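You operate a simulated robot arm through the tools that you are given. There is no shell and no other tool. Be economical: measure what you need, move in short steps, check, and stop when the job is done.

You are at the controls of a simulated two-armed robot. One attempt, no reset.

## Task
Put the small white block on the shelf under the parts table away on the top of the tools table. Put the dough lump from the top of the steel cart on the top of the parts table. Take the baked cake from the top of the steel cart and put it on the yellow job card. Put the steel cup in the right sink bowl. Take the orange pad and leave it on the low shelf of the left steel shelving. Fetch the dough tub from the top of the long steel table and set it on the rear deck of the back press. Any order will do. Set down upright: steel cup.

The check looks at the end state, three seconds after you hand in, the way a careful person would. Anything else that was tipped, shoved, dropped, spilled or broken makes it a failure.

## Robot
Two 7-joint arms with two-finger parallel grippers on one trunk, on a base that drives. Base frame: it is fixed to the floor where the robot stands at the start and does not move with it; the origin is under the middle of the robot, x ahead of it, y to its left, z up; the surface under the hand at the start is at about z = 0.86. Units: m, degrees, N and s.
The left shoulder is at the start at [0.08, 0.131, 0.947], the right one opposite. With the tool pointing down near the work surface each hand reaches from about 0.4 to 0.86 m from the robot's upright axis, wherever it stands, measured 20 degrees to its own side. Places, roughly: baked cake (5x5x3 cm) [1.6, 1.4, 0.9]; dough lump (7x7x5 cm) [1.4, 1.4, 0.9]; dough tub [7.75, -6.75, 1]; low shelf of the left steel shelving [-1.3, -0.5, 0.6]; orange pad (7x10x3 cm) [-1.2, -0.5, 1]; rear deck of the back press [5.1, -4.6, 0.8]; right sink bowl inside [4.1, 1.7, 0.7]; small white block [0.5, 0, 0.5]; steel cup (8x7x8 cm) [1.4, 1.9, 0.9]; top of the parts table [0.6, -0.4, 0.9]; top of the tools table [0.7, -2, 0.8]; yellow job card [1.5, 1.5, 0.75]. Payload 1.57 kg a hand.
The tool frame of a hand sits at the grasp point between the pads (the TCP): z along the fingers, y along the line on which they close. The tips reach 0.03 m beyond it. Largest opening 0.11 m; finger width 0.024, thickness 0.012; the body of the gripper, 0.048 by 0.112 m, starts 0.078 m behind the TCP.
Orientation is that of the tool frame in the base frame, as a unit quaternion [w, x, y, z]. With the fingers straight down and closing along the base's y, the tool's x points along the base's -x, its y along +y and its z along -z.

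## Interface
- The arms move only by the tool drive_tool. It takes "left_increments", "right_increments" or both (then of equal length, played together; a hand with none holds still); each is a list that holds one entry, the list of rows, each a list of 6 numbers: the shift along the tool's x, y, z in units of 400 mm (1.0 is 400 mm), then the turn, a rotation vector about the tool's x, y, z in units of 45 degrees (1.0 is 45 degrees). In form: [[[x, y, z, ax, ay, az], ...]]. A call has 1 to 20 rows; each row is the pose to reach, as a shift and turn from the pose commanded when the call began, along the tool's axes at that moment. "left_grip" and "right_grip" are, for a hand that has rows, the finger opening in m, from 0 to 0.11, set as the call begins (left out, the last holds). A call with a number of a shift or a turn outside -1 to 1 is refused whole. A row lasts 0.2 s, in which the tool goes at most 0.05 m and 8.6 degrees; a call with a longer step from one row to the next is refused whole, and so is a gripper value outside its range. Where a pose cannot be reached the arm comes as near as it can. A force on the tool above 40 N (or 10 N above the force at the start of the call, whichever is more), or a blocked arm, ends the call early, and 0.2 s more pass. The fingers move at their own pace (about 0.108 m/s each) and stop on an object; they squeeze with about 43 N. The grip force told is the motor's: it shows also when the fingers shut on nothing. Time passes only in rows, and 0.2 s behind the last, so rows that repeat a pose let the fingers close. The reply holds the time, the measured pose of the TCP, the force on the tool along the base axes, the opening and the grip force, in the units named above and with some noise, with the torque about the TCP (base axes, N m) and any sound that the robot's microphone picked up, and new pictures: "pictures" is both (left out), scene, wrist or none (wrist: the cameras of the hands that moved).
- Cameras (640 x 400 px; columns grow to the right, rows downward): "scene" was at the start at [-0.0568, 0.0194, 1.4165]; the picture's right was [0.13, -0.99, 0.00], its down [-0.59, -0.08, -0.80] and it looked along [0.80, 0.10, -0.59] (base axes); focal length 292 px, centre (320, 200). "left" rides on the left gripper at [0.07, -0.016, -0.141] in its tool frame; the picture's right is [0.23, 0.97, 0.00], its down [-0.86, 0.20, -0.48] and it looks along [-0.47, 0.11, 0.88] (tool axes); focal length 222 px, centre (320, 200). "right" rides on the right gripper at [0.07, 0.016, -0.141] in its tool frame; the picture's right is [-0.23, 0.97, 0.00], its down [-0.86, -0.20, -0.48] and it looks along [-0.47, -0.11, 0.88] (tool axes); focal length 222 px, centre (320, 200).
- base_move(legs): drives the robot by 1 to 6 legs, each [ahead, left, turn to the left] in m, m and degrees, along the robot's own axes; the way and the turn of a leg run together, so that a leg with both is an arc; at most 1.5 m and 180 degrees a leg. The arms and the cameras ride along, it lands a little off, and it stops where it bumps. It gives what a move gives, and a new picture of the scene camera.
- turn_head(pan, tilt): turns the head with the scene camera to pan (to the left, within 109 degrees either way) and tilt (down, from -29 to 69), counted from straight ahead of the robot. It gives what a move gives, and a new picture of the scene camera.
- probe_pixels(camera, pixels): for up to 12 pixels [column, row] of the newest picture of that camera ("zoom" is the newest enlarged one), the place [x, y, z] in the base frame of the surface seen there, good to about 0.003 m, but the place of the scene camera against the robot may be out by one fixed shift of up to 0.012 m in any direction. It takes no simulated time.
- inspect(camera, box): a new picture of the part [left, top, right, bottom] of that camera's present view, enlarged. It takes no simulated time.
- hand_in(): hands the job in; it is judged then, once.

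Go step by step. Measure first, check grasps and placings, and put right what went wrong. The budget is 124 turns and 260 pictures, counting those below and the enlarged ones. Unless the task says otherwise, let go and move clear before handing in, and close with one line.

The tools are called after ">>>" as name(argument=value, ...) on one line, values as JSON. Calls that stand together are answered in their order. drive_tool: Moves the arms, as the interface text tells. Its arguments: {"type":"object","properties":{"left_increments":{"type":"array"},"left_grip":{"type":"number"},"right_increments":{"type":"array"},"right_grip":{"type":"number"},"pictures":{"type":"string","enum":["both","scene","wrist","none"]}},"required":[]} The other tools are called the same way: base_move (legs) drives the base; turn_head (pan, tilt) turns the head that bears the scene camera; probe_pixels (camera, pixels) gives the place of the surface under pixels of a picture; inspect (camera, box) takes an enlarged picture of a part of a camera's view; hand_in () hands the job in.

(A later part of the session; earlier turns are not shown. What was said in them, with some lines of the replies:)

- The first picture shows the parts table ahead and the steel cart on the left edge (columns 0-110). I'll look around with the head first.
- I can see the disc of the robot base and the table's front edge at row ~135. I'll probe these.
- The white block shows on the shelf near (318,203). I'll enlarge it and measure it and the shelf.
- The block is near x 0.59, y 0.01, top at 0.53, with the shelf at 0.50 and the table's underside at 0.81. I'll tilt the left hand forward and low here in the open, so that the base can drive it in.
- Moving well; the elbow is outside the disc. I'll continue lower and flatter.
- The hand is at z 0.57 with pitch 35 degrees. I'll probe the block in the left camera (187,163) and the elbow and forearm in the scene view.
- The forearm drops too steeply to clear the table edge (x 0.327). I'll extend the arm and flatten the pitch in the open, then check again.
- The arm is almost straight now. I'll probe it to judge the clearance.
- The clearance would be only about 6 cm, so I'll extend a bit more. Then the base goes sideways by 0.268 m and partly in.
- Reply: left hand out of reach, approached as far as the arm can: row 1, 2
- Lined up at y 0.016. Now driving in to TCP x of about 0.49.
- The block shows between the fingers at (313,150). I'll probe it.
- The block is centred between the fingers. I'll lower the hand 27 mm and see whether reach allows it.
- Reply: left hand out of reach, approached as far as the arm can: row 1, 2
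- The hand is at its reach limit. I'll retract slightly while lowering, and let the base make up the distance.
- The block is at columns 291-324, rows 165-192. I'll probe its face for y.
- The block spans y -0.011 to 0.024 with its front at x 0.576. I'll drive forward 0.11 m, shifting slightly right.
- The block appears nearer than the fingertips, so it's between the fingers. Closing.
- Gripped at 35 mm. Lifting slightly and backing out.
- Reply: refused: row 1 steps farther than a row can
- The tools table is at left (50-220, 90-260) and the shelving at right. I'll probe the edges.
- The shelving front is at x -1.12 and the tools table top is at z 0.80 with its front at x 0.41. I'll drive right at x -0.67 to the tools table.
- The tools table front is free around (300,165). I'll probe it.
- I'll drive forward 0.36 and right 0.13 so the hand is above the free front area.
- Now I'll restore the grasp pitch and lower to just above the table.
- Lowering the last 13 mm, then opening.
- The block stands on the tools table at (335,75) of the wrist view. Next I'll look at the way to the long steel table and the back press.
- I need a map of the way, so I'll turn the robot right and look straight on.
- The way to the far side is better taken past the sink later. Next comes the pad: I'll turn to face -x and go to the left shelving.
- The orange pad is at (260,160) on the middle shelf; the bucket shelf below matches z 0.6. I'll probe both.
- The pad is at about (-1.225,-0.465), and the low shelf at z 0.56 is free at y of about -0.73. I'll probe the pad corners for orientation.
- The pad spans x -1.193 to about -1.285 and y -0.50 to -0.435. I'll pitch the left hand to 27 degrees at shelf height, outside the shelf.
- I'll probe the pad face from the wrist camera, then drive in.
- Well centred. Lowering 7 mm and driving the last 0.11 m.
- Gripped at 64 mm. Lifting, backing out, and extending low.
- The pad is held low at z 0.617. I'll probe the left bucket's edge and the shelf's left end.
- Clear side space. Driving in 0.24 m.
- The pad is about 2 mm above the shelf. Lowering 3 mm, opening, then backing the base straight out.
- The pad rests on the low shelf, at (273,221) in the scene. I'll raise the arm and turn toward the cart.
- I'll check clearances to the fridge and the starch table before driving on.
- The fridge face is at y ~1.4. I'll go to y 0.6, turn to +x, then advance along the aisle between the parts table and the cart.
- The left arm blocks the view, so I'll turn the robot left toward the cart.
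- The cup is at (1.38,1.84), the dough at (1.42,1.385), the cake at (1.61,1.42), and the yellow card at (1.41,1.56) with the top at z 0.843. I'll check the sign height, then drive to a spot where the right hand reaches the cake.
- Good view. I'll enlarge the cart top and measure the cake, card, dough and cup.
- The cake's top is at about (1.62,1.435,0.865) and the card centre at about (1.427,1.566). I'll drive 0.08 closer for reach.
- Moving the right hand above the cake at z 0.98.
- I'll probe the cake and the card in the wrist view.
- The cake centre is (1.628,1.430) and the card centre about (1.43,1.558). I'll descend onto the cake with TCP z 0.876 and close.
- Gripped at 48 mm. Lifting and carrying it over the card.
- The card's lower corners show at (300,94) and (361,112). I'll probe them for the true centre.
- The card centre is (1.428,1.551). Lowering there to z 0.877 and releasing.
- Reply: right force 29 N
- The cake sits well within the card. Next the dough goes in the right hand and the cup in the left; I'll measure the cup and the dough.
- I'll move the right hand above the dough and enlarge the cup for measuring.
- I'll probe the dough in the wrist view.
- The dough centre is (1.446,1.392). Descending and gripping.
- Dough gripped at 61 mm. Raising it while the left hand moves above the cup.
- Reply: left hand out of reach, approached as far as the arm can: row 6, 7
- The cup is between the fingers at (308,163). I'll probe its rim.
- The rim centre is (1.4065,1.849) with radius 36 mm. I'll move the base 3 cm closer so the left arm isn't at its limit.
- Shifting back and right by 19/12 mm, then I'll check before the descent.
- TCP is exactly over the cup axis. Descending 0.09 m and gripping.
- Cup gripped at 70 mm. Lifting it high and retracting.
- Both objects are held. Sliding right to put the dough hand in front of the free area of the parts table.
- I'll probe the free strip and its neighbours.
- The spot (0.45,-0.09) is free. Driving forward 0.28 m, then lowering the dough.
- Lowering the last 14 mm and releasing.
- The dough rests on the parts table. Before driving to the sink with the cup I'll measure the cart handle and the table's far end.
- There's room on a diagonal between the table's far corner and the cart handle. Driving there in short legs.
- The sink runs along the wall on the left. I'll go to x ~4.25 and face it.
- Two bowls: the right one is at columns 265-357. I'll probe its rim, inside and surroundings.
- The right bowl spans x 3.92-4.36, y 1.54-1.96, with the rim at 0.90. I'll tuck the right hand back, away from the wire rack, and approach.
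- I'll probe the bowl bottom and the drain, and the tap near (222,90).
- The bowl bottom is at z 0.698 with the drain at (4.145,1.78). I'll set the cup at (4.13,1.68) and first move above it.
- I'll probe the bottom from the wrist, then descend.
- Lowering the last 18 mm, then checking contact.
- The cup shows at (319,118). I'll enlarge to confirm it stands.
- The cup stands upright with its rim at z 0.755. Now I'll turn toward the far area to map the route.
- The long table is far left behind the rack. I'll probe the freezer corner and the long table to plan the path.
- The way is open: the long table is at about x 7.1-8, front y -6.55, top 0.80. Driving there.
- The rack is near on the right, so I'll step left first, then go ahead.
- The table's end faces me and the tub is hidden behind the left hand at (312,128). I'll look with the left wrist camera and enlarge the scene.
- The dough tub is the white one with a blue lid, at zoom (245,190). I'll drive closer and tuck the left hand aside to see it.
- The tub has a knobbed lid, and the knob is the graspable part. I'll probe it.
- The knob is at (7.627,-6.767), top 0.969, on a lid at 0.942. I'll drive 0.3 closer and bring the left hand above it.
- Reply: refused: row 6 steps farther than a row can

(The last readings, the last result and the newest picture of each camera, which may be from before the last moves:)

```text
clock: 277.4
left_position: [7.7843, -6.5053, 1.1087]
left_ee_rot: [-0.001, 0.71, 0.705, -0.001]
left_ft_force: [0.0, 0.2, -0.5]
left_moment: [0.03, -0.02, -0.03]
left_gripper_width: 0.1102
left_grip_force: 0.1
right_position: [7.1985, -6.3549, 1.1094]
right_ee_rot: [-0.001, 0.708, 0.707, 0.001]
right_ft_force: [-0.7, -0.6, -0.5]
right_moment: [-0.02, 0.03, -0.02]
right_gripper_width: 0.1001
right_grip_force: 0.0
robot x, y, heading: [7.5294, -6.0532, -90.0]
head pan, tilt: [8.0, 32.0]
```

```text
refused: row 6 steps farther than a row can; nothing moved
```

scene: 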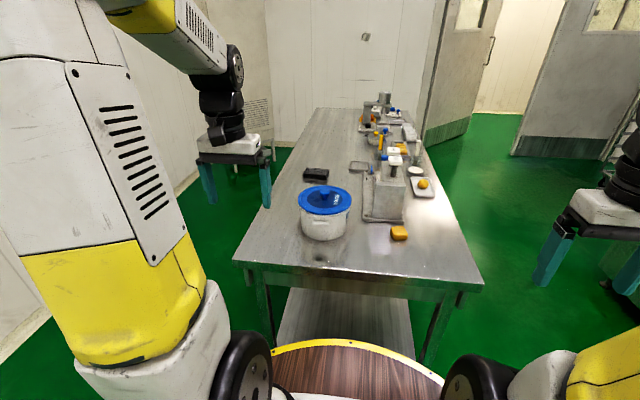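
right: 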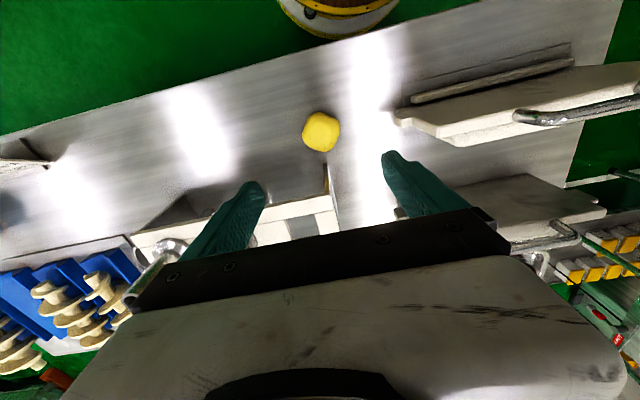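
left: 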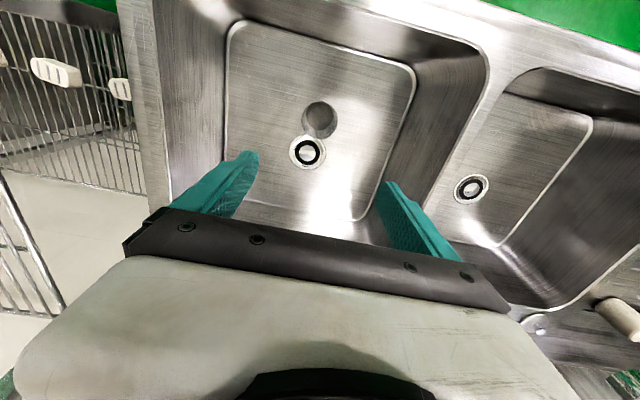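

Repeating with smaller steps.

>>> drive_tool(left_increments=[[[-0.08, -0.049, 0, 0, 0, 0], [-0.16, -0.098, 0, 0, 0, 0], [-0.24, -0.147, 0, 0, 0, 0], [-0.33, -0.196, 0, 0, 0, 0], [-0.41, -0.245, 0, 0, 0, 0], [-0.49, -0.295, 0.03, 0, 0, 0], [-0.57, -0.344, 0.06, 0, 0, 0], [-0.655, -0.393, 0.1, 0, 0, 0], [-0.655, -0.393, 0.1, 0, 0, 0]]], left_grip=0.08, pictures="both")

>>> inspect(camera="left", box=[220, 80, 420, 205])

```text
clock: 279.4
left_position: [7.6248, -6.7641, 1.0678]
left_ee_rot: [-0.001, 0.71, 0.704, -0.002]
left_ft_force: [-0.4, 0.0, 0.6]
left_moment: [-0.02, -0.02, 0.0]
left_gripper_width: 0.0799
left_grip_force: 0.0
right_position: [7.1984, -6.3539, 1.1094]
right_ee_rot: [-0.001, 0.708, 0.706, 0.0]
right_ft_force: [0.9, -0.2, 0.3]
right_moment: [0.05, 0.02, -0.01]
right_gripper_width: 0.0998
right_grip_force: 0.2
robot x, y, heading: [7.5284, -6.052, -90.3]
head pan, tilt: [8.0, 32.0]
```

scene: 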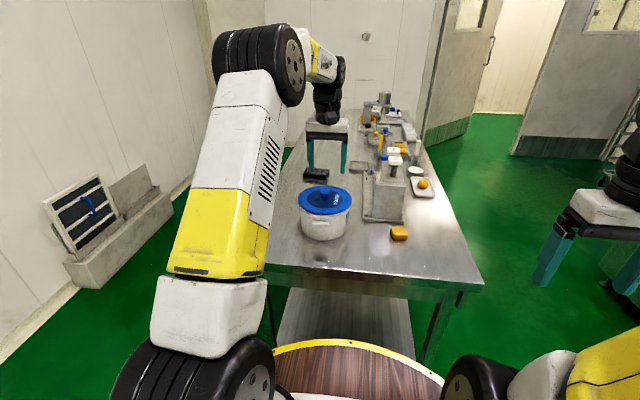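
left: 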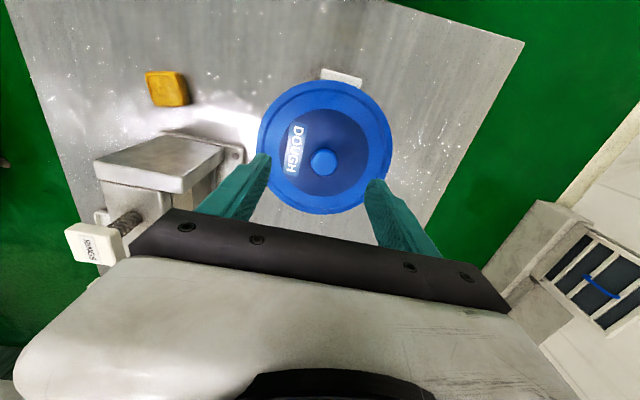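

```text
3.20 times, centred on (320, 142) of left
```

zoom: 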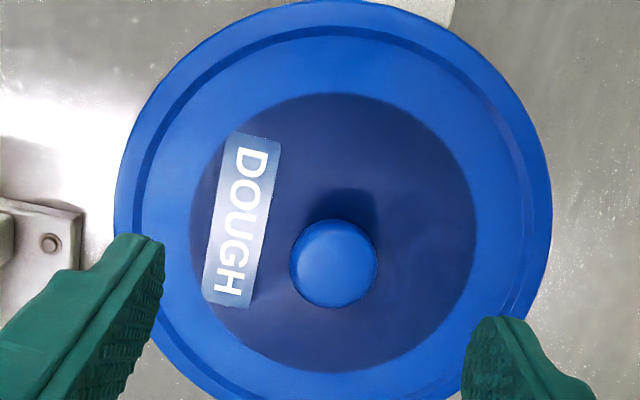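

I'll probe the knob in this view.

>>> probe_pixels(camera="zoom", pixels=[[333, 263], [296, 263], [370, 263], [333, 230], [333, 298], [420, 263], [333, 370], [520, 200]])

```text
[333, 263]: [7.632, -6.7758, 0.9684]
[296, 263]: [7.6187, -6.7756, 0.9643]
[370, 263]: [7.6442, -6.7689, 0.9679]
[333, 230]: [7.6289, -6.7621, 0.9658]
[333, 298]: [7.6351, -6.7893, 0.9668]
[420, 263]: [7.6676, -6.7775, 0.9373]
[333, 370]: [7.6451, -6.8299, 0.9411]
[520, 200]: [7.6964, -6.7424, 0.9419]
```

The knob centre is (7.632,-6.775) with a 28 mm diameter. Descending to z 0.972 with a 6 cm opening, then closing.

>>> drive_tool(left_increments=[[[-0.027, 0.018, 0.06, 0, 0, 0], [-0.027, 0.018, 0.12, 0, 0, 0], [-0.027, 0.018, 0.18, 0, 0, 0], [-0.027, 0.018, 0.239, 0, 0, 0], [-0.027, 0.018, 0.239, 0, 0, 0]]], left_grip=0.06, pictures="wrist")

>>> drive_tool(left_increments=[[[0, 0, 0, 0, 0, 0], [0, 0, 0, 0, 0, 0], [0, 0, 0, 0, 0, 0]]], left_grip=0.01, pictures="none")

>>> drive_tool(left_increments=[[[0, 0, -0.03, 0, 0, 0], [0, 0, -0.06, 0, 0, 0], [0, 0, -0.06, 0, 0, 0]]], pictures="both")

>>> inspect(camera="scene", box=[260, 140, 420, 260])

```text
clock: 280.6
left_position: [7.6332, -6.7764, 0.9726]
left_ee_rot: [-0.001, 0.71, 0.704, -0.002]
left_ft_force: [-0.4, 0.1, -0.3]
left_moment: [-0.01, -0.01, 0.02]
left_gripper_width: 0.0599
left_grip_force: 0.0
right_position: [7.198, -6.3535, 1.1089]
right_ee_rot: [-0.001, 0.708, 0.706, 0.001]
right_ft_force: [0.8, -0.3, 0.0]
right_moment: [0.02, -0.02, 0.0]
right_gripper_width: 0.1
right_grip_force: 0.1
robot x, y, heading: [7.5286, -6.054, -90.0]
head pan, tilt: [8.0, 32.0]
```

left: 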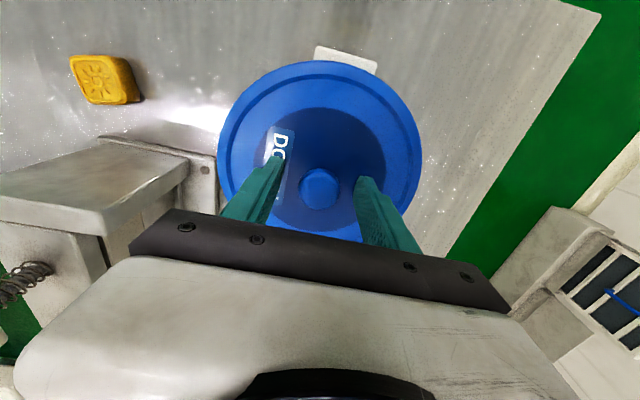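

```text
clock: 281.4
left_position: [7.633, -6.775, 0.9723]
left_ee_rot: [-0.001, 0.71, 0.704, 0.0]
left_ft_force: [-0.2, 0.4, 0.1]
left_moment: [-0.36, -0.04, -0.02]
left_gripper_width: 0.03
left_grip_force: 39.4
right_position: [7.1988, -6.3546, 1.1093]
right_ee_rot: [0.0, 0.708, 0.707, 0.001]
right_ft_force: [0.2, -0.3, -0.2]
right_moment: [0.02, 0.01, 0.02]
right_gripper_width: 0.1001
right_grip_force: 0.1
robot x, y, heading: [7.5272, -6.051, -90.1]
head pan, tilt: [8.0, 32.0]
```

```text
clock: 282.2
left_position: [7.6314, -6.7759, 0.9966]
left_ee_rot: [-0.001, 0.709, 0.705, 0.0]
left_ft_force: [0.1, 0.4, -13.9]
left_moment: [-0.02, 0.0, 0.03]
left_gripper_width: 0.0305
left_grip_force: 39.8
right_position: [7.1983, -6.3536, 1.1097]
right_ee_rot: [-0.001, 0.708, 0.706, 0.001]
right_ft_force: [-0.2, 0.1, 0.4]
right_moment: [0.01, 0.02, 0.0]
right_gripper_width: 0.1
right_grip_force: 0.0
robot x, y, heading: [7.5255, -6.0509, -89.9]
head pan, tilt: [8.0, 32.0]
```

scene: 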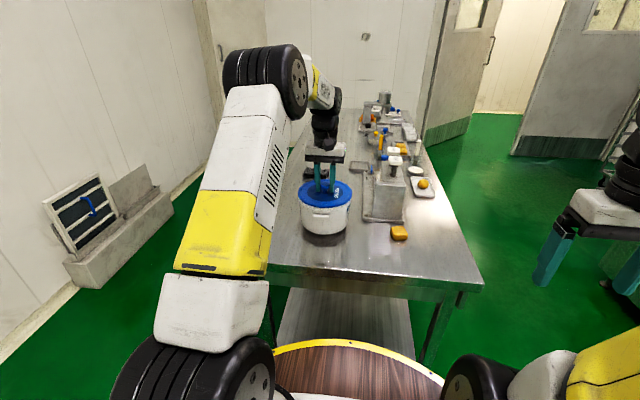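
left: 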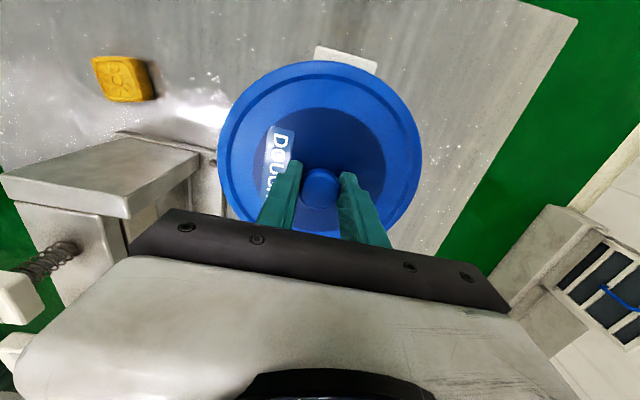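

```text
3.33 times, centred on (340, 200) of scene
```

zoom: 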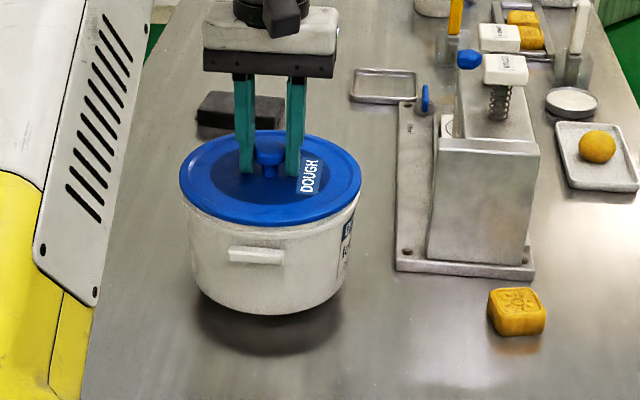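

The whole tub came up (13.9 N). I'll lift it higher, retract gently, back out of the aisle and look at the back press from the east.

>>> drive_tool(left_increments=[[[0, 0, -0.06, 0, 0, 0], [0, 0, -0.12, 0, 0, 0], [0, 0, -0.18, 0, 0, 0], [0, 0, -0.24, 0, 0, 0], [0, 0, -0.3, 0, 0, 0], [0.06, 0, -0.34, 0, 0, 0], [0.12, 0, -0.34, 0, 0, 0], [0.18, 0, -0.34, 0, 0, 0], [0.24, 0, -0.34, 0, 0, 0], [0.3, 0, -0.34, 0, 0, 0], [0.36, 0, -0.34, 0, 0, 0], [0.42, 0, -0.34, 0, 0, 0]]], pictures="none")

>>> base_move(legs=[[-1.3, 0, 0], [0, 0, -85]])

>>> turn_head(pan=0, tilt=18)

```text
clock: 284.8
left_position: [7.6317, -6.6088, 1.1331]
left_ee_rot: [-0.001, 0.71, 0.705, -0.002]
left_ft_force: [0.3, -0.7, -13.4]
left_moment: [0.04, 0.0, -0.03]
left_gripper_width: 0.0304
left_grip_force: 39.1
right_position: [7.1986, -6.3535, 1.1097]
right_ee_rot: [-0.001, 0.707, 0.707, 0.001]
right_ft_force: [1.4, 0.0, 0.5]
right_moment: [0.01, 0.01, -0.01]
right_gripper_width: 0.1
right_grip_force: 0.0
robot x, y, heading: [7.5278, -6.057, -90.0]
head pan, tilt: [8.0, 32.0]
```

```text
clock: 295.0
left_position: [6.9818, -4.9021, 1.1314]
left_ee_rot: [-0.001, 0.999, 0.043, 0.0]
left_ft_force: [0.8, 0.4, -14.1]
left_moment: [-0.03, -0.05, 0.0]
left_gripper_width: 0.0304
left_grip_force: 40.1
right_position: [7.1954, -4.4457, 1.1103]
right_ee_rot: [0.0, 0.999, 0.044, 0.001]
right_ft_force: [0.4, 0.1, -0.2]
right_moment: [-0.01, 0.02, 0.03]
right_gripper_width: 0.1003
right_grip_force: 0.1
robot x, y, heading: [7.5237, -4.749, -174.9]
head pan, tilt: [8.0, 32.0]
```

scene: 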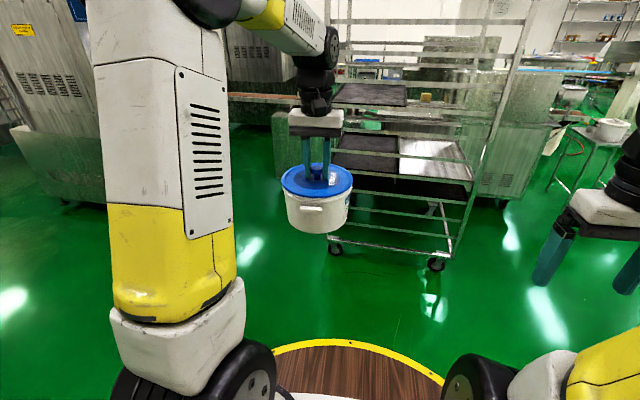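

```text
clock: 295.8
left_position: [6.9831, -4.9004, 1.1311]
left_ee_rot: [-0.002, 0.999, 0.043, 0.0]
left_ft_force: [0.6, 0.1, -13.7]
left_moment: [0.0, -0.01, -0.03]
left_gripper_width: 0.0302
left_grip_force: 39.4
right_position: [7.1952, -4.4464, 1.1105]
right_ee_rot: [0.001, 0.999, 0.044, 0.001]
right_ft_force: [-0.2, -0.5, 0.5]
right_moment: [-0.01, 0.01, 0.01]
right_gripper_width: 0.1
right_grip_force: 0.0
robot x, y, heading: [7.529, -4.7435, -174.8]
head pan, tilt: [0.0, 18.0]
```

scene: 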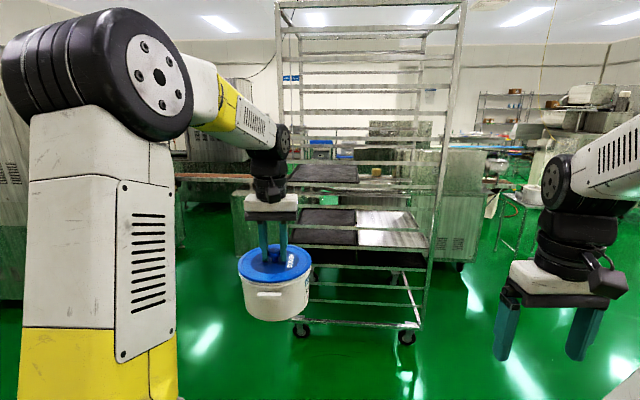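

The rack stands in front of the press on this side, so I'll go round the north end to the west aisle.

>>> base_move(legs=[[0, 0, -5], [0, -1.3, 0], [0, -1.3, 0], [1.5, 0, 0], [1.5, 0, 0], [0.45, 0, 0]])

>>> base_move(legs=[[0, 0, 75]])

>>> turn_head(pan=20, tilt=18)

```text
clock: 325.3
left_position: [3.5587, -2.2253, 1.1316]
left_ee_rot: [-0.001, 1.0, -0.003, 0.002]
left_ft_force: [0.1, 0.2, -14.2]
left_moment: [-0.02, -0.02, 0.02]
left_gripper_width: 0.0303
left_grip_force: 39.9
right_position: [3.8127, -1.7918, 1.1091]
right_ee_rot: [-0.001, 1.0, -0.001, 0.0]
right_ft_force: [0.1, 0.7, -0.4]
right_moment: [-0.01, -0.02, -0.03]
right_gripper_width: 0.1001
right_grip_force: 0.0
robot x, y, heading: [4.1123, -2.1202, -180.0]
head pan, tilt: [0.0, 18.0]
```

scene: 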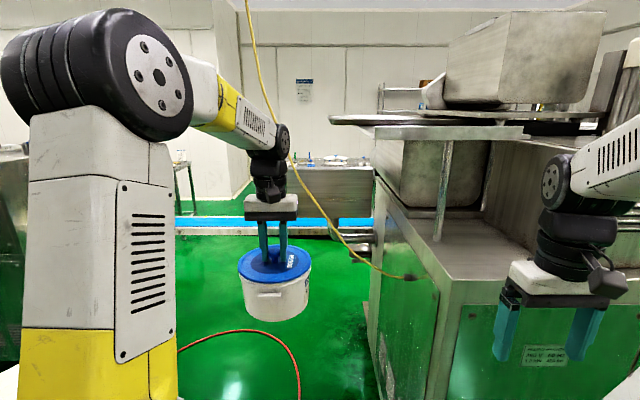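

```text
clock: 328.9
left_position: [4.0607, -2.6835, 1.1321]
left_ee_rot: [-0.003, 0.801, 0.599, 0.0]
left_ft_force: [0.4, 0.0, -13.4]
left_moment: [0.07, -0.04, -0.03]
left_gripper_width: 0.0301
left_grip_force: 39.1
right_position: [3.7133, -2.3188, 1.1094]
right_ee_rot: [0.0, 0.8, 0.6, 0.0]
right_ft_force: [0.3, 0.0, -0.6]
right_moment: [-0.01, 0.0, 0.0]
right_gripper_width: 0.1
right_grip_force: 0.0
robot x, y, heading: [4.1169, -2.1217, -106.0]
head pan, tilt: [0.0, 18.0]
```

scene: 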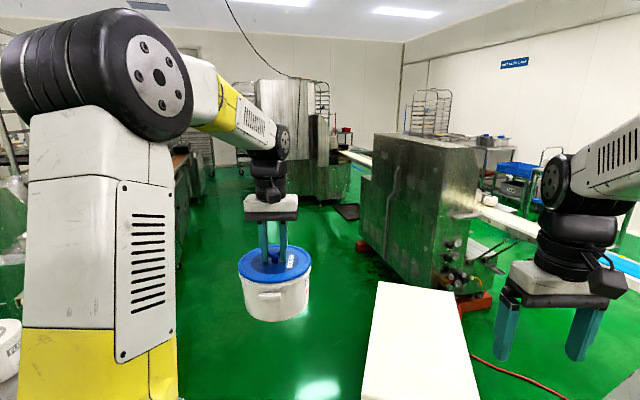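

```text
clock: 329.7
left_position: [4.0607, -2.6829, 1.1309]
left_ee_rot: [-0.002, 0.801, 0.598, -0.001]
left_ft_force: [-0.5, -0.2, -14.1]
left_moment: [0.07, -0.05, 0.03]
left_gripper_width: 0.0301
left_grip_force: 39.4
right_position: [3.7138, -2.3193, 1.1099]
right_ee_rot: [0.0, 0.8, 0.6, 0.0]
right_ft_force: [0.1, 0.3, 0.0]
right_moment: [-0.01, 0.0, -0.04]
right_gripper_width: 0.1
right_grip_force: 0.1
robot x, y, heading: [4.1167, -2.1197, -106.3]
head pan, tilt: [20.0, 18.0]
```

scene: 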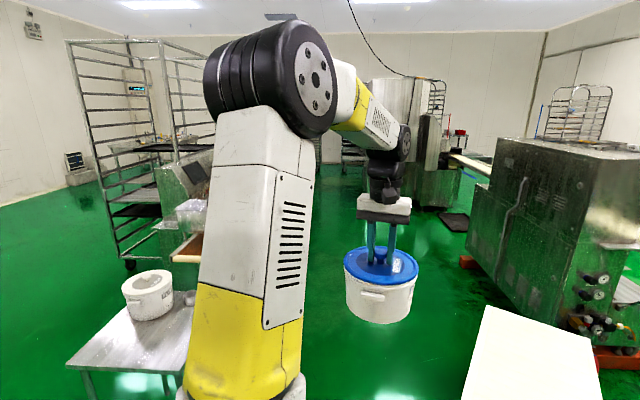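

I'll probe the white box, the other press and the back press, then turn to see the back press clearly.

>>> probe_pixels(camera="scene", pixels=[[490, 310], [560, 350], [470, 380], [480, 265], [495, 180], [470, 215], [185, 245], [190, 205], [150, 275], [140, 350], [205, 220]])

>>> base_move(legs=[[0, 0, 50]])

>>> turn_head(pan=0, tilt=22)

```text
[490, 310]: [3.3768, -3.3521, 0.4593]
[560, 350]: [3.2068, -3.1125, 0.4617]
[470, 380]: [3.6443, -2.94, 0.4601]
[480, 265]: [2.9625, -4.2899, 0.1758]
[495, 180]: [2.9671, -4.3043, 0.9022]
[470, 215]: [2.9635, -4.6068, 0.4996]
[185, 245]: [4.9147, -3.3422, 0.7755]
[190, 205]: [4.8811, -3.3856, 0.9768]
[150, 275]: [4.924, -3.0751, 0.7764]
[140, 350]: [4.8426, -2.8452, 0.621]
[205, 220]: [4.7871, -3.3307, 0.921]
```

```text
clock: 332.4
left_position: [4.5127, -2.5218, 1.131]
left_ee_rot: [-0.002, 0.471, 0.882, -0.001]
left_ft_force: [0.7, -0.3, -13.7]
left_moment: [0.09, 0.09, 0.01]
left_gripper_width: 0.0303
left_grip_force: 39.5
right_position: [4.0117, -2.5542, 1.1096]
right_ee_rot: [0.0, 0.469, 0.883, 0.0]
right_ft_force: [-0.6, 0.8, -0.1]
right_moment: [0.0, 0.0, 0.0]
right_gripper_width: 0.1
right_grip_force: 0.1
robot x, y, heading: [4.1103, -2.1202, -56.1]
head pan, tilt: [20.0, 18.0]
```

scene: 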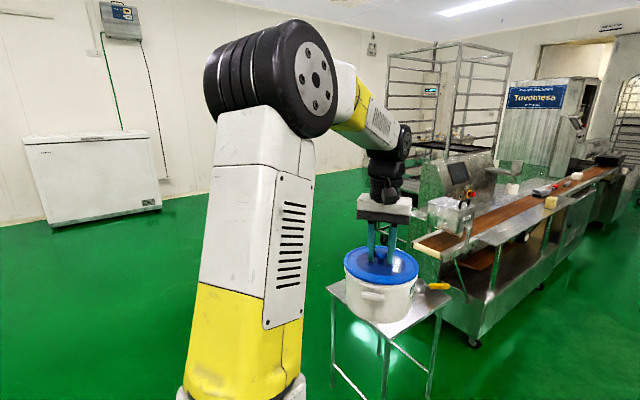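

```text
clock: 333.2
left_position: [4.5122, -2.5209, 1.1315]
left_ee_rot: [-0.002, 0.472, 0.881, -0.001]
left_ft_force: [-0.2, -0.1, -14.1]
left_moment: [0.05, 0.0, 0.0]
left_gripper_width: 0.0303
left_grip_force: 39.8
right_position: [4.0118, -2.5545, 1.1106]
right_ee_rot: [-0.002, 0.47, 0.883, 0.001]
right_ft_force: [0.3, -1.0, 0.0]
right_moment: [-0.03, 0.01, -0.02]
right_gripper_width: 0.1001
right_grip_force: 0.0
robot x, y, heading: [4.1149, -2.1195, -55.7]
head pan, tilt: [0.0, 22.0]
```

scene: 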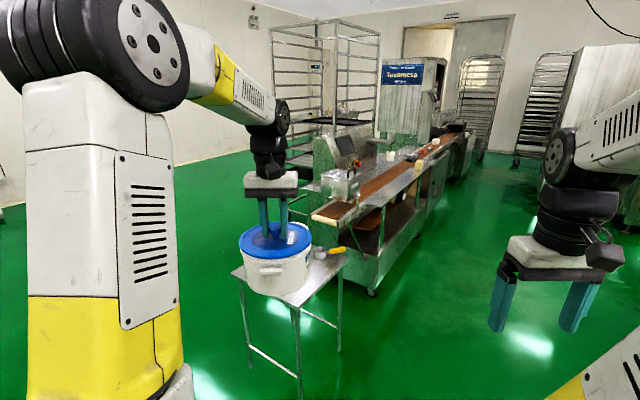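

Now I'll enlarge the press and probe around (5.1,-4.6).

>>> inspect(camera="scene", box=[280, 90, 480, 215])

>>> probe_pixels(camera="zoom", pixels=[[150, 200], [130, 180], [210, 145], [180, 170], [330, 150], [350, 260], [250, 200], [390, 200], [480, 190], [440, 140], [300, 180], [160, 120]])

```text
3.20 times, centred on (380, 152) of scene
```

zoom: 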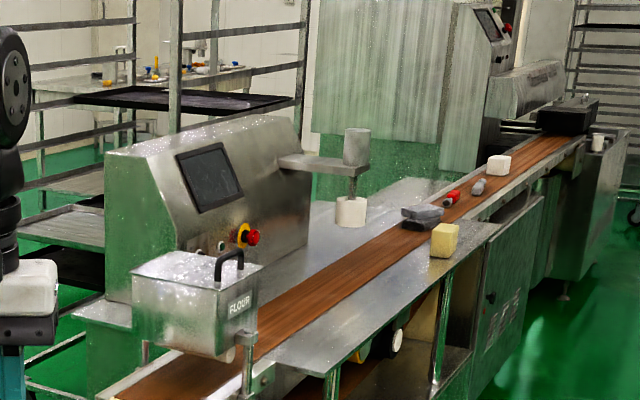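

```text
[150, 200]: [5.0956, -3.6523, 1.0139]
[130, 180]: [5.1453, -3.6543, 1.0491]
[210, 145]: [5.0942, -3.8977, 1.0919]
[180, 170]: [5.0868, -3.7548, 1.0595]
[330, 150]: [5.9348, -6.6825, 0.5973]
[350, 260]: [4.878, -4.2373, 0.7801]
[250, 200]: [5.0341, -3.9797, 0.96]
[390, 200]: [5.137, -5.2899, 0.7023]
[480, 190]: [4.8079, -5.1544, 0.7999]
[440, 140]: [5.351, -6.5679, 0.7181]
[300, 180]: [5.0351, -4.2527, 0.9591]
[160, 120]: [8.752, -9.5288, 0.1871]
```

The deck lies behind the cabinet, past the depositor column. I'll go down the west aisle at x ~4.0 to y -4.7, turn to face the press and look.

>>> base_move(legs=[[0, 0, -34], [1.4, 0, 0], [1.2, 0.0, 0], [0, 0, 90]])

>>> turn_head(pan=0, tilt=32)

```text
clock: 351.1
left_position: [4.7323, -4.5854, 1.1304]
left_ee_rot: [-0.001, -0.007, 1.0, -0.002]
left_ft_force: [-0.2, 0.1, -13.2]
left_moment: [-0.01, 0.09, -0.01]
left_gripper_width: 0.03
left_grip_force: 39.0
right_position: [4.4859, -5.0242, 1.109]
right_ee_rot: [0.0, -0.008, 1.0, 0.0]
right_ft_force: [-0.9, 1.0, -0.3]
right_moment: [0.05, 0.0, -0.02]
right_gripper_width: 0.1001
right_grip_force: 0.1
robot x, y, heading: [4.1794, -4.7017, 0.9]
head pan, tilt: [0.0, 22.0]
```

scene: 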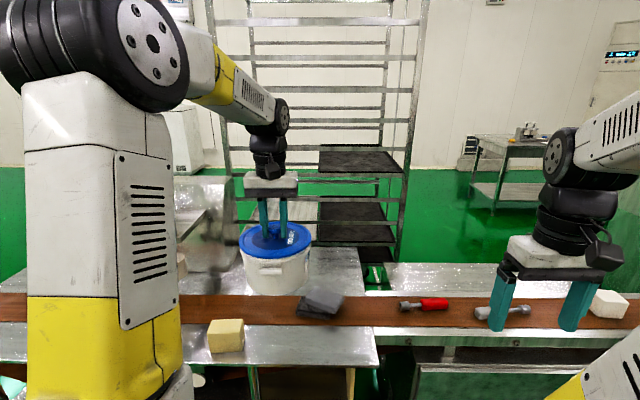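

```text
clock: 351.9
left_position: [4.7314, -4.5849, 1.1293]
left_ee_rot: [-0.002, -0.006, 1.0, -0.002]
left_ft_force: [0.1, 0.1, -13.1]
left_moment: [0.03, 0.05, 0.02]
left_gripper_width: 0.03
left_grip_force: 38.9
right_position: [4.4846, -5.0253, 1.1088]
right_ee_rot: [-0.001, -0.008, 1.0, 0.0]
right_ft_force: [-0.6, -0.5, 0.4]
right_moment: [-0.03, 0.04, -0.01]
right_gripper_width: 0.0999
right_grip_force: 0.0
robot x, y, heading: [4.1771, -4.7004, 0.8]
head pan, tilt: [0.0, 32.0]
```

scene: 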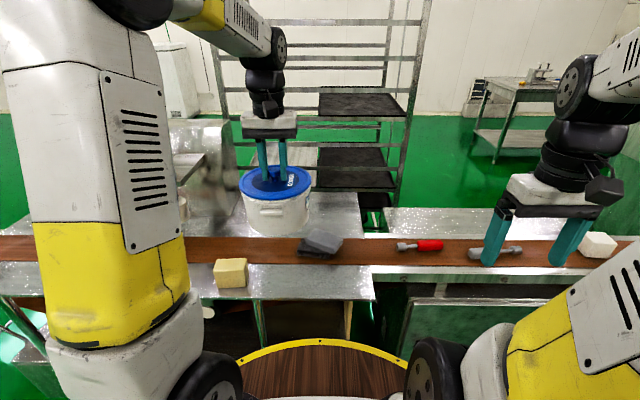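

The deck shows behind the brown belt around (330,210). I'll probe it and its edges.

>>> probe_pixels(camera="scene", pixels=[[335, 215], [340, 198], [360, 225], [225, 225], [220, 200], [320, 232], [300, 298], [320, 245], [345, 190], [430, 215], [192, 165], [180, 150]])

>>> inspect(camera="scene", box=[150, 140, 450, 300])

```text
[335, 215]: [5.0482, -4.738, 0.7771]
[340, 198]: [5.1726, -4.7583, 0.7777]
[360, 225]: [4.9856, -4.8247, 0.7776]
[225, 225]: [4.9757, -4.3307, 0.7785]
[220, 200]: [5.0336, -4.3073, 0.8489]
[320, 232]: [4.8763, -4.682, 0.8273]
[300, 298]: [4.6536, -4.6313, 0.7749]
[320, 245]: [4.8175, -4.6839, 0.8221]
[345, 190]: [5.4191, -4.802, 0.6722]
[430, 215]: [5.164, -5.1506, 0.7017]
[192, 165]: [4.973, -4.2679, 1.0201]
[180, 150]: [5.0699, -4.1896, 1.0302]
```

```text
2.13 times, centred on (300, 220) of scene
```

zoom: 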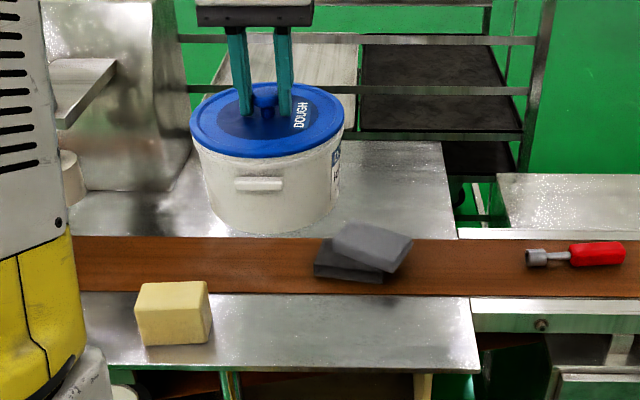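

The rear deck spans x 4.93-5.21, y -4.3 to -4.87, at z 0.777. The tub goes to (5.07,-4.62). I'll creep 0.11 m closer and extend the arm.

>>> base_move(legs=[[0.11, 0, -0.8]])

>>> drive_tool(left_increments=[[[-0.08, -0.01, 0, 0, 0, 0], [-0.16, -0.02, 0, 0, 0, 0], [-0.24, -0.03, 0, 0, 0, 0], [-0.32, -0.04, 0, 0, 0, 0], [-0.4, -0.05, 0, 0, 0, 0], [-0.48, -0.06, 0, 0, 0, 0], [-0.56, -0.07, 0, 0, 0, 0], [-0.56, -0.07, 0, 0, 0, 0]]], pictures="both")

```text
clock: 353.0
left_position: [4.841, -4.5922, 1.1318]
left_ee_rot: [0.0, 0.0, 1.0, -0.002]
left_ft_force: [-1.3, 0.8, -13.1]
left_moment: [-0.02, 0.08, -0.03]
left_gripper_width: 0.0305
left_grip_force: 39.4
right_position: [4.5905, -5.0272, 1.11]
right_ee_rot: [-0.001, -0.002, 1.0, 0.0]
right_ft_force: [0.6, -0.3, 0.5]
right_moment: [0.02, 0.0, 0.02]
right_gripper_width: 0.1003
right_grip_force: 0.1
robot x, y, heading: [4.2851, -4.7035, 0.6]
head pan, tilt: [0.0, 32.0]
```

scene: 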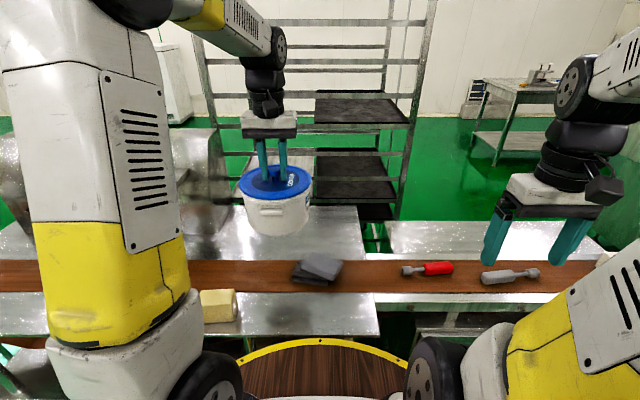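

```text
clock: 354.8
left_position: [5.0519, -4.6183, 1.1251]
left_ee_rot: [-0.003, 0.001, 1.0, -0.001]
left_ft_force: [-0.6, -0.3, -13.0]
left_moment: [-0.02, 0.08, -0.01]
left_gripper_width: 0.0302
left_grip_force: 39.2
left hand out of reach, approached as far as the arm can: row 7, 8
right_position: [4.5915, -5.0265, 1.1089]
right_ee_rot: [0.0, -0.003, 1.0, 0.0]
right_ft_force: [0.0, 0.2, 0.9]
right_moment: [-0.01, 0.0, 0.02]
right_gripper_width: 0.1003
right_grip_force: 0.0
robot x, y, heading: [4.2835, -4.6996, 0.3]
head pan, tilt: [0.0, 32.0]
```

scene: 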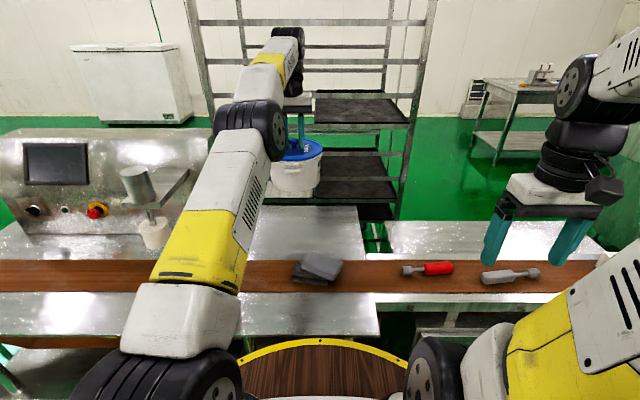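
left: 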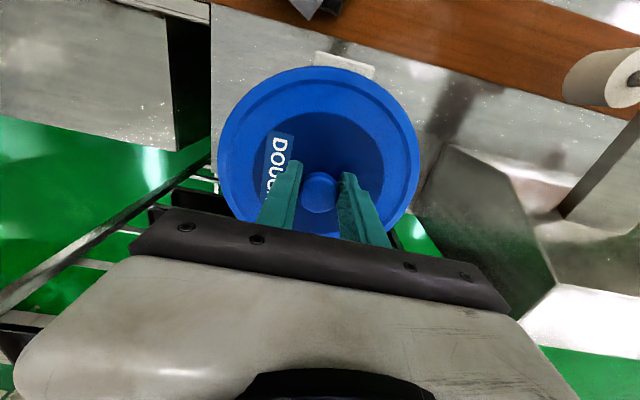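

I'll probe the deck edge and the nearby cabinet before lowering.

>>> probe_pixels(camera="left", pixels=[[260, 60], [215, 60], [213, 150], [430, 160], [420, 215], [425, 235], [460, 200], [500, 250], [215, 170], [600, 75]])

>>> probe_pixels(camera="scene", pixels=[[320, 206], [355, 207], [290, 208], [345, 225], [260, 240]])

```text
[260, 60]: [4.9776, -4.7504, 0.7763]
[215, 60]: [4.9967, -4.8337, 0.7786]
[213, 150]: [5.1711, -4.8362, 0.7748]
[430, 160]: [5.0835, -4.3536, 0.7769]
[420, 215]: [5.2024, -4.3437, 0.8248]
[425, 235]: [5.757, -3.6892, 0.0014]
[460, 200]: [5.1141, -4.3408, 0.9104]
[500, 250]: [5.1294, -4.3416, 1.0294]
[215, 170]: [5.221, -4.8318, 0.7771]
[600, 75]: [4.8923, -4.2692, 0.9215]
```

```text
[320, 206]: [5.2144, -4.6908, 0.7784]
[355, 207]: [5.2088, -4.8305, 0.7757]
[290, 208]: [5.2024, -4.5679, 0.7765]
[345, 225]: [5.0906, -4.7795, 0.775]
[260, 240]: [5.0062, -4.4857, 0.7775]
```

The deck is x 4.93-5.22, y -4.84 to -4.35, so the tub at (5.055,-4.62) fits centrally. Lowering to 2 cm above.

>>> drive_tool(left_increments=[[[-0.01, 0, 0.08, 0, 0, 0], [-0.02, 0, 0.16, 0, 0, 0], [-0.03, 0, 0.24, 0, 0, 0], [-0.03, 0, 0.32, 0, 0, 0], [-0.03, 0, 0.4, 0, 0, 0], [-0.03, 0, 0.46, 0, 0, 0], [-0.03, 0, 0.46, 0, 0, 0]]], pictures="both")

```text
clock: 356.4
left_position: [5.06, -4.6186, 0.9398]
left_ee_rot: [-0.001, 0.0, 1.0, -0.001]
left_ft_force: [0.1, 0.5, -14.3]
left_moment: [0.01, 0.09, 0.01]
left_gripper_width: 0.03
left_grip_force: 39.1
right_position: [4.5909, -5.0261, 1.1093]
right_ee_rot: [-0.001, -0.003, 1.0, 0.0]
right_ft_force: [-0.1, 0.2, -0.7]
right_moment: [0.01, 0.03, 0.0]
right_gripper_width: 0.1002
right_grip_force: 0.1
robot x, y, heading: [4.2874, -4.7011, 0.2]
head pan, tilt: [0.0, 32.0]
```

scene: 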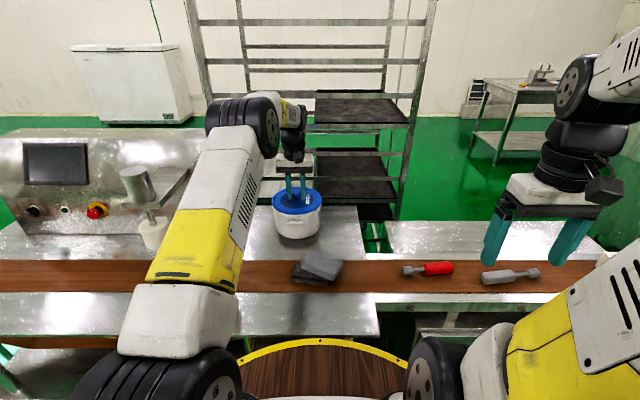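
left: 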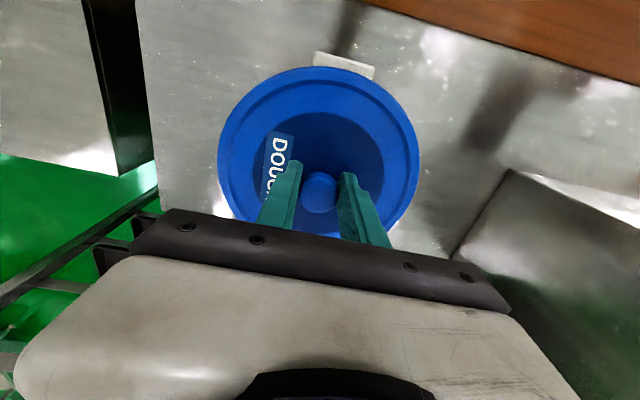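

Good. Lowering the last 21 mm until contact shows in the force.

>>> drive_tool(left_increments=[[[0, 0, 0.02, 0, 0, 0], [0, 0, 0.038, 0, 0, 0], [0, 0, 0.054, 0, 0, 0], [0, 0, 0.054, 0, 0, 0]]], pictures="none")

```text
clock: 357.4
left_position: [5.0616, -4.6184, 0.9197]
left_ee_rot: [0.0, 0.001, 1.0, -0.002]
left_ft_force: [-4.3, -1.3, 0.1]
left_moment: [0.48, -0.25, 0.07]
left_gripper_width: 0.0305
left_grip_force: 39.4
right_position: [4.5904, -5.0265, 1.11]
right_ee_rot: [0.0, -0.002, 1.0, 0.0]
right_ft_force: [0.3, -0.1, 0.2]
right_moment: [0.02, 0.01, -0.02]
right_gripper_width: 0.0999
right_grip_force: 0.1
robot x, y, heading: [4.2842, -4.6991, 0.3]
head pan, tilt: [0.0, 32.0]
```

The deck now carries the weight (force about 0). Opening and rising straight up.

>>> drive_tool(left_increments=[[[0, 0, 0, 0, 0, 0], [0, 0, 0, 0, 0, 0], [0, 0, -0.05, 0, 0, 0], [0, 0, -0.13, 0, 0, 0], [0, 0, -0.21, 0, 0, 0], [0, 0, -0.3, 0, 0, 0], [0.05, 0, -0.38, 0, 0, 0], [0.13, 0, -0.44, 0, 0, 0], [0.22, 0, -0.48, 0, 0, 0], [0.32, 0, -0.48, 0, 0, 0], [0.42, 0, -0.48, 0, 0, 0]]], left_grip=0.06, pictures="both")

>>> inspect(camera="scene", box=[200, 150, 400, 275])

```text
clock: 359.8
left_position: [4.8952, -4.6172, 1.1111]
left_ee_rot: [-0.002, 0.001, 1.0, -0.001]
left_ft_force: [1.0, 0.2, 0.6]
left_moment: [0.01, -0.01, -0.02]
left_gripper_width: 0.06
left_grip_force: 0.0
right_position: [4.5909, -5.0265, 1.1089]
right_ee_rot: [-0.001, -0.002, 1.0, 0.0]
right_ft_force: [0.7, 0.6, -0.4]
right_moment: [-0.03, 0.02, 0.01]
right_gripper_width: 0.1
right_grip_force: 0.1
robot x, y, heading: [4.2853, -4.6989, 0.2]
head pan, tilt: [0.0, 32.0]
```

scene: 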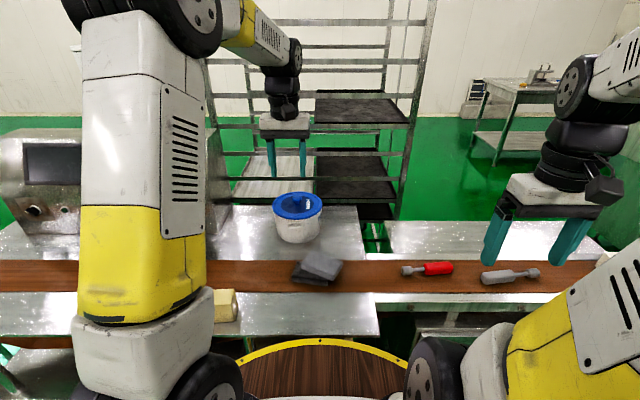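
left: 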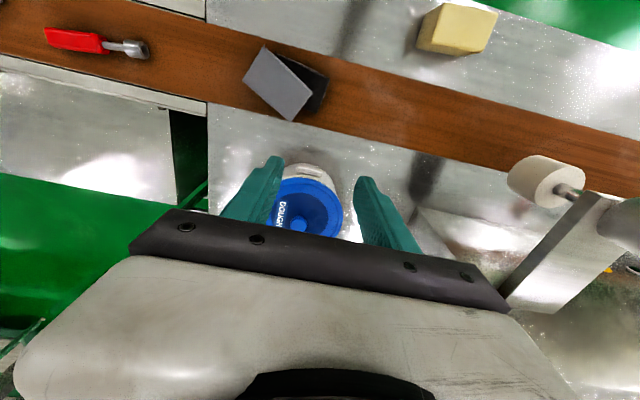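

```text
3.20 times, centred on (300, 212) of scene
```

zoom: 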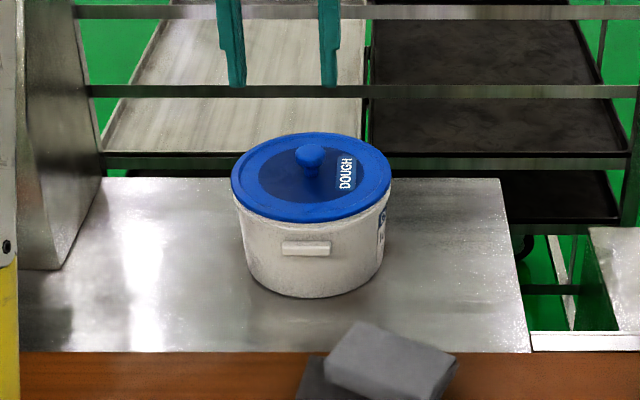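

The tub stands upright on the rear deck and both hands are clear. I'll back off and hand in.

>>> base_move(legs=[[-0.3, 0, 0]])

>>> hand_in()

```text
clock: 361.9
left_position: [4.598, -4.6193, 1.1097]
left_ee_rot: [-0.001, 0.0, 1.0, -0.002]
left_ft_force: [0.1, 1.0, -0.4]
left_moment: [0.03, -0.01, -0.02]
left_gripper_width: 0.0598
left_grip_force: 0.1
right_position: [4.2903, -5.0284, 1.1095]
right_ee_rot: [0.0, -0.001, 1.0, 0.0]
right_ft_force: [-0.3, 0.6, 0.4]
right_moment: [-0.03, -0.02, 0.01]
right_gripper_width: 0.1002
right_grip_force: 0.0
robot x, y, heading: [3.9885, -4.6994, 0.3]
head pan, tilt: [0.0, 32.0]
```

scene: 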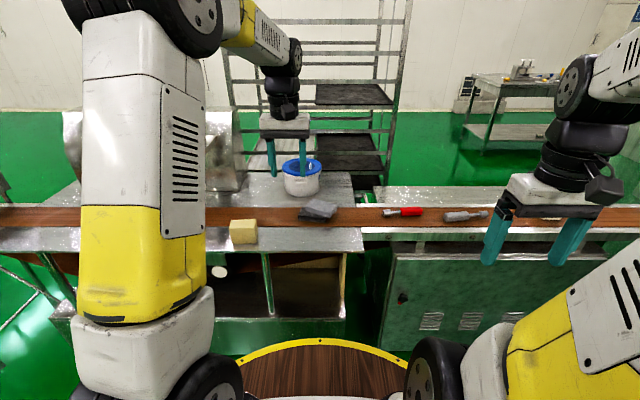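

```text
The job is handed in.
```

All six items were set down where you asked, each looked in place in a picture after release, the steel cup is upright, and the job is handed in.
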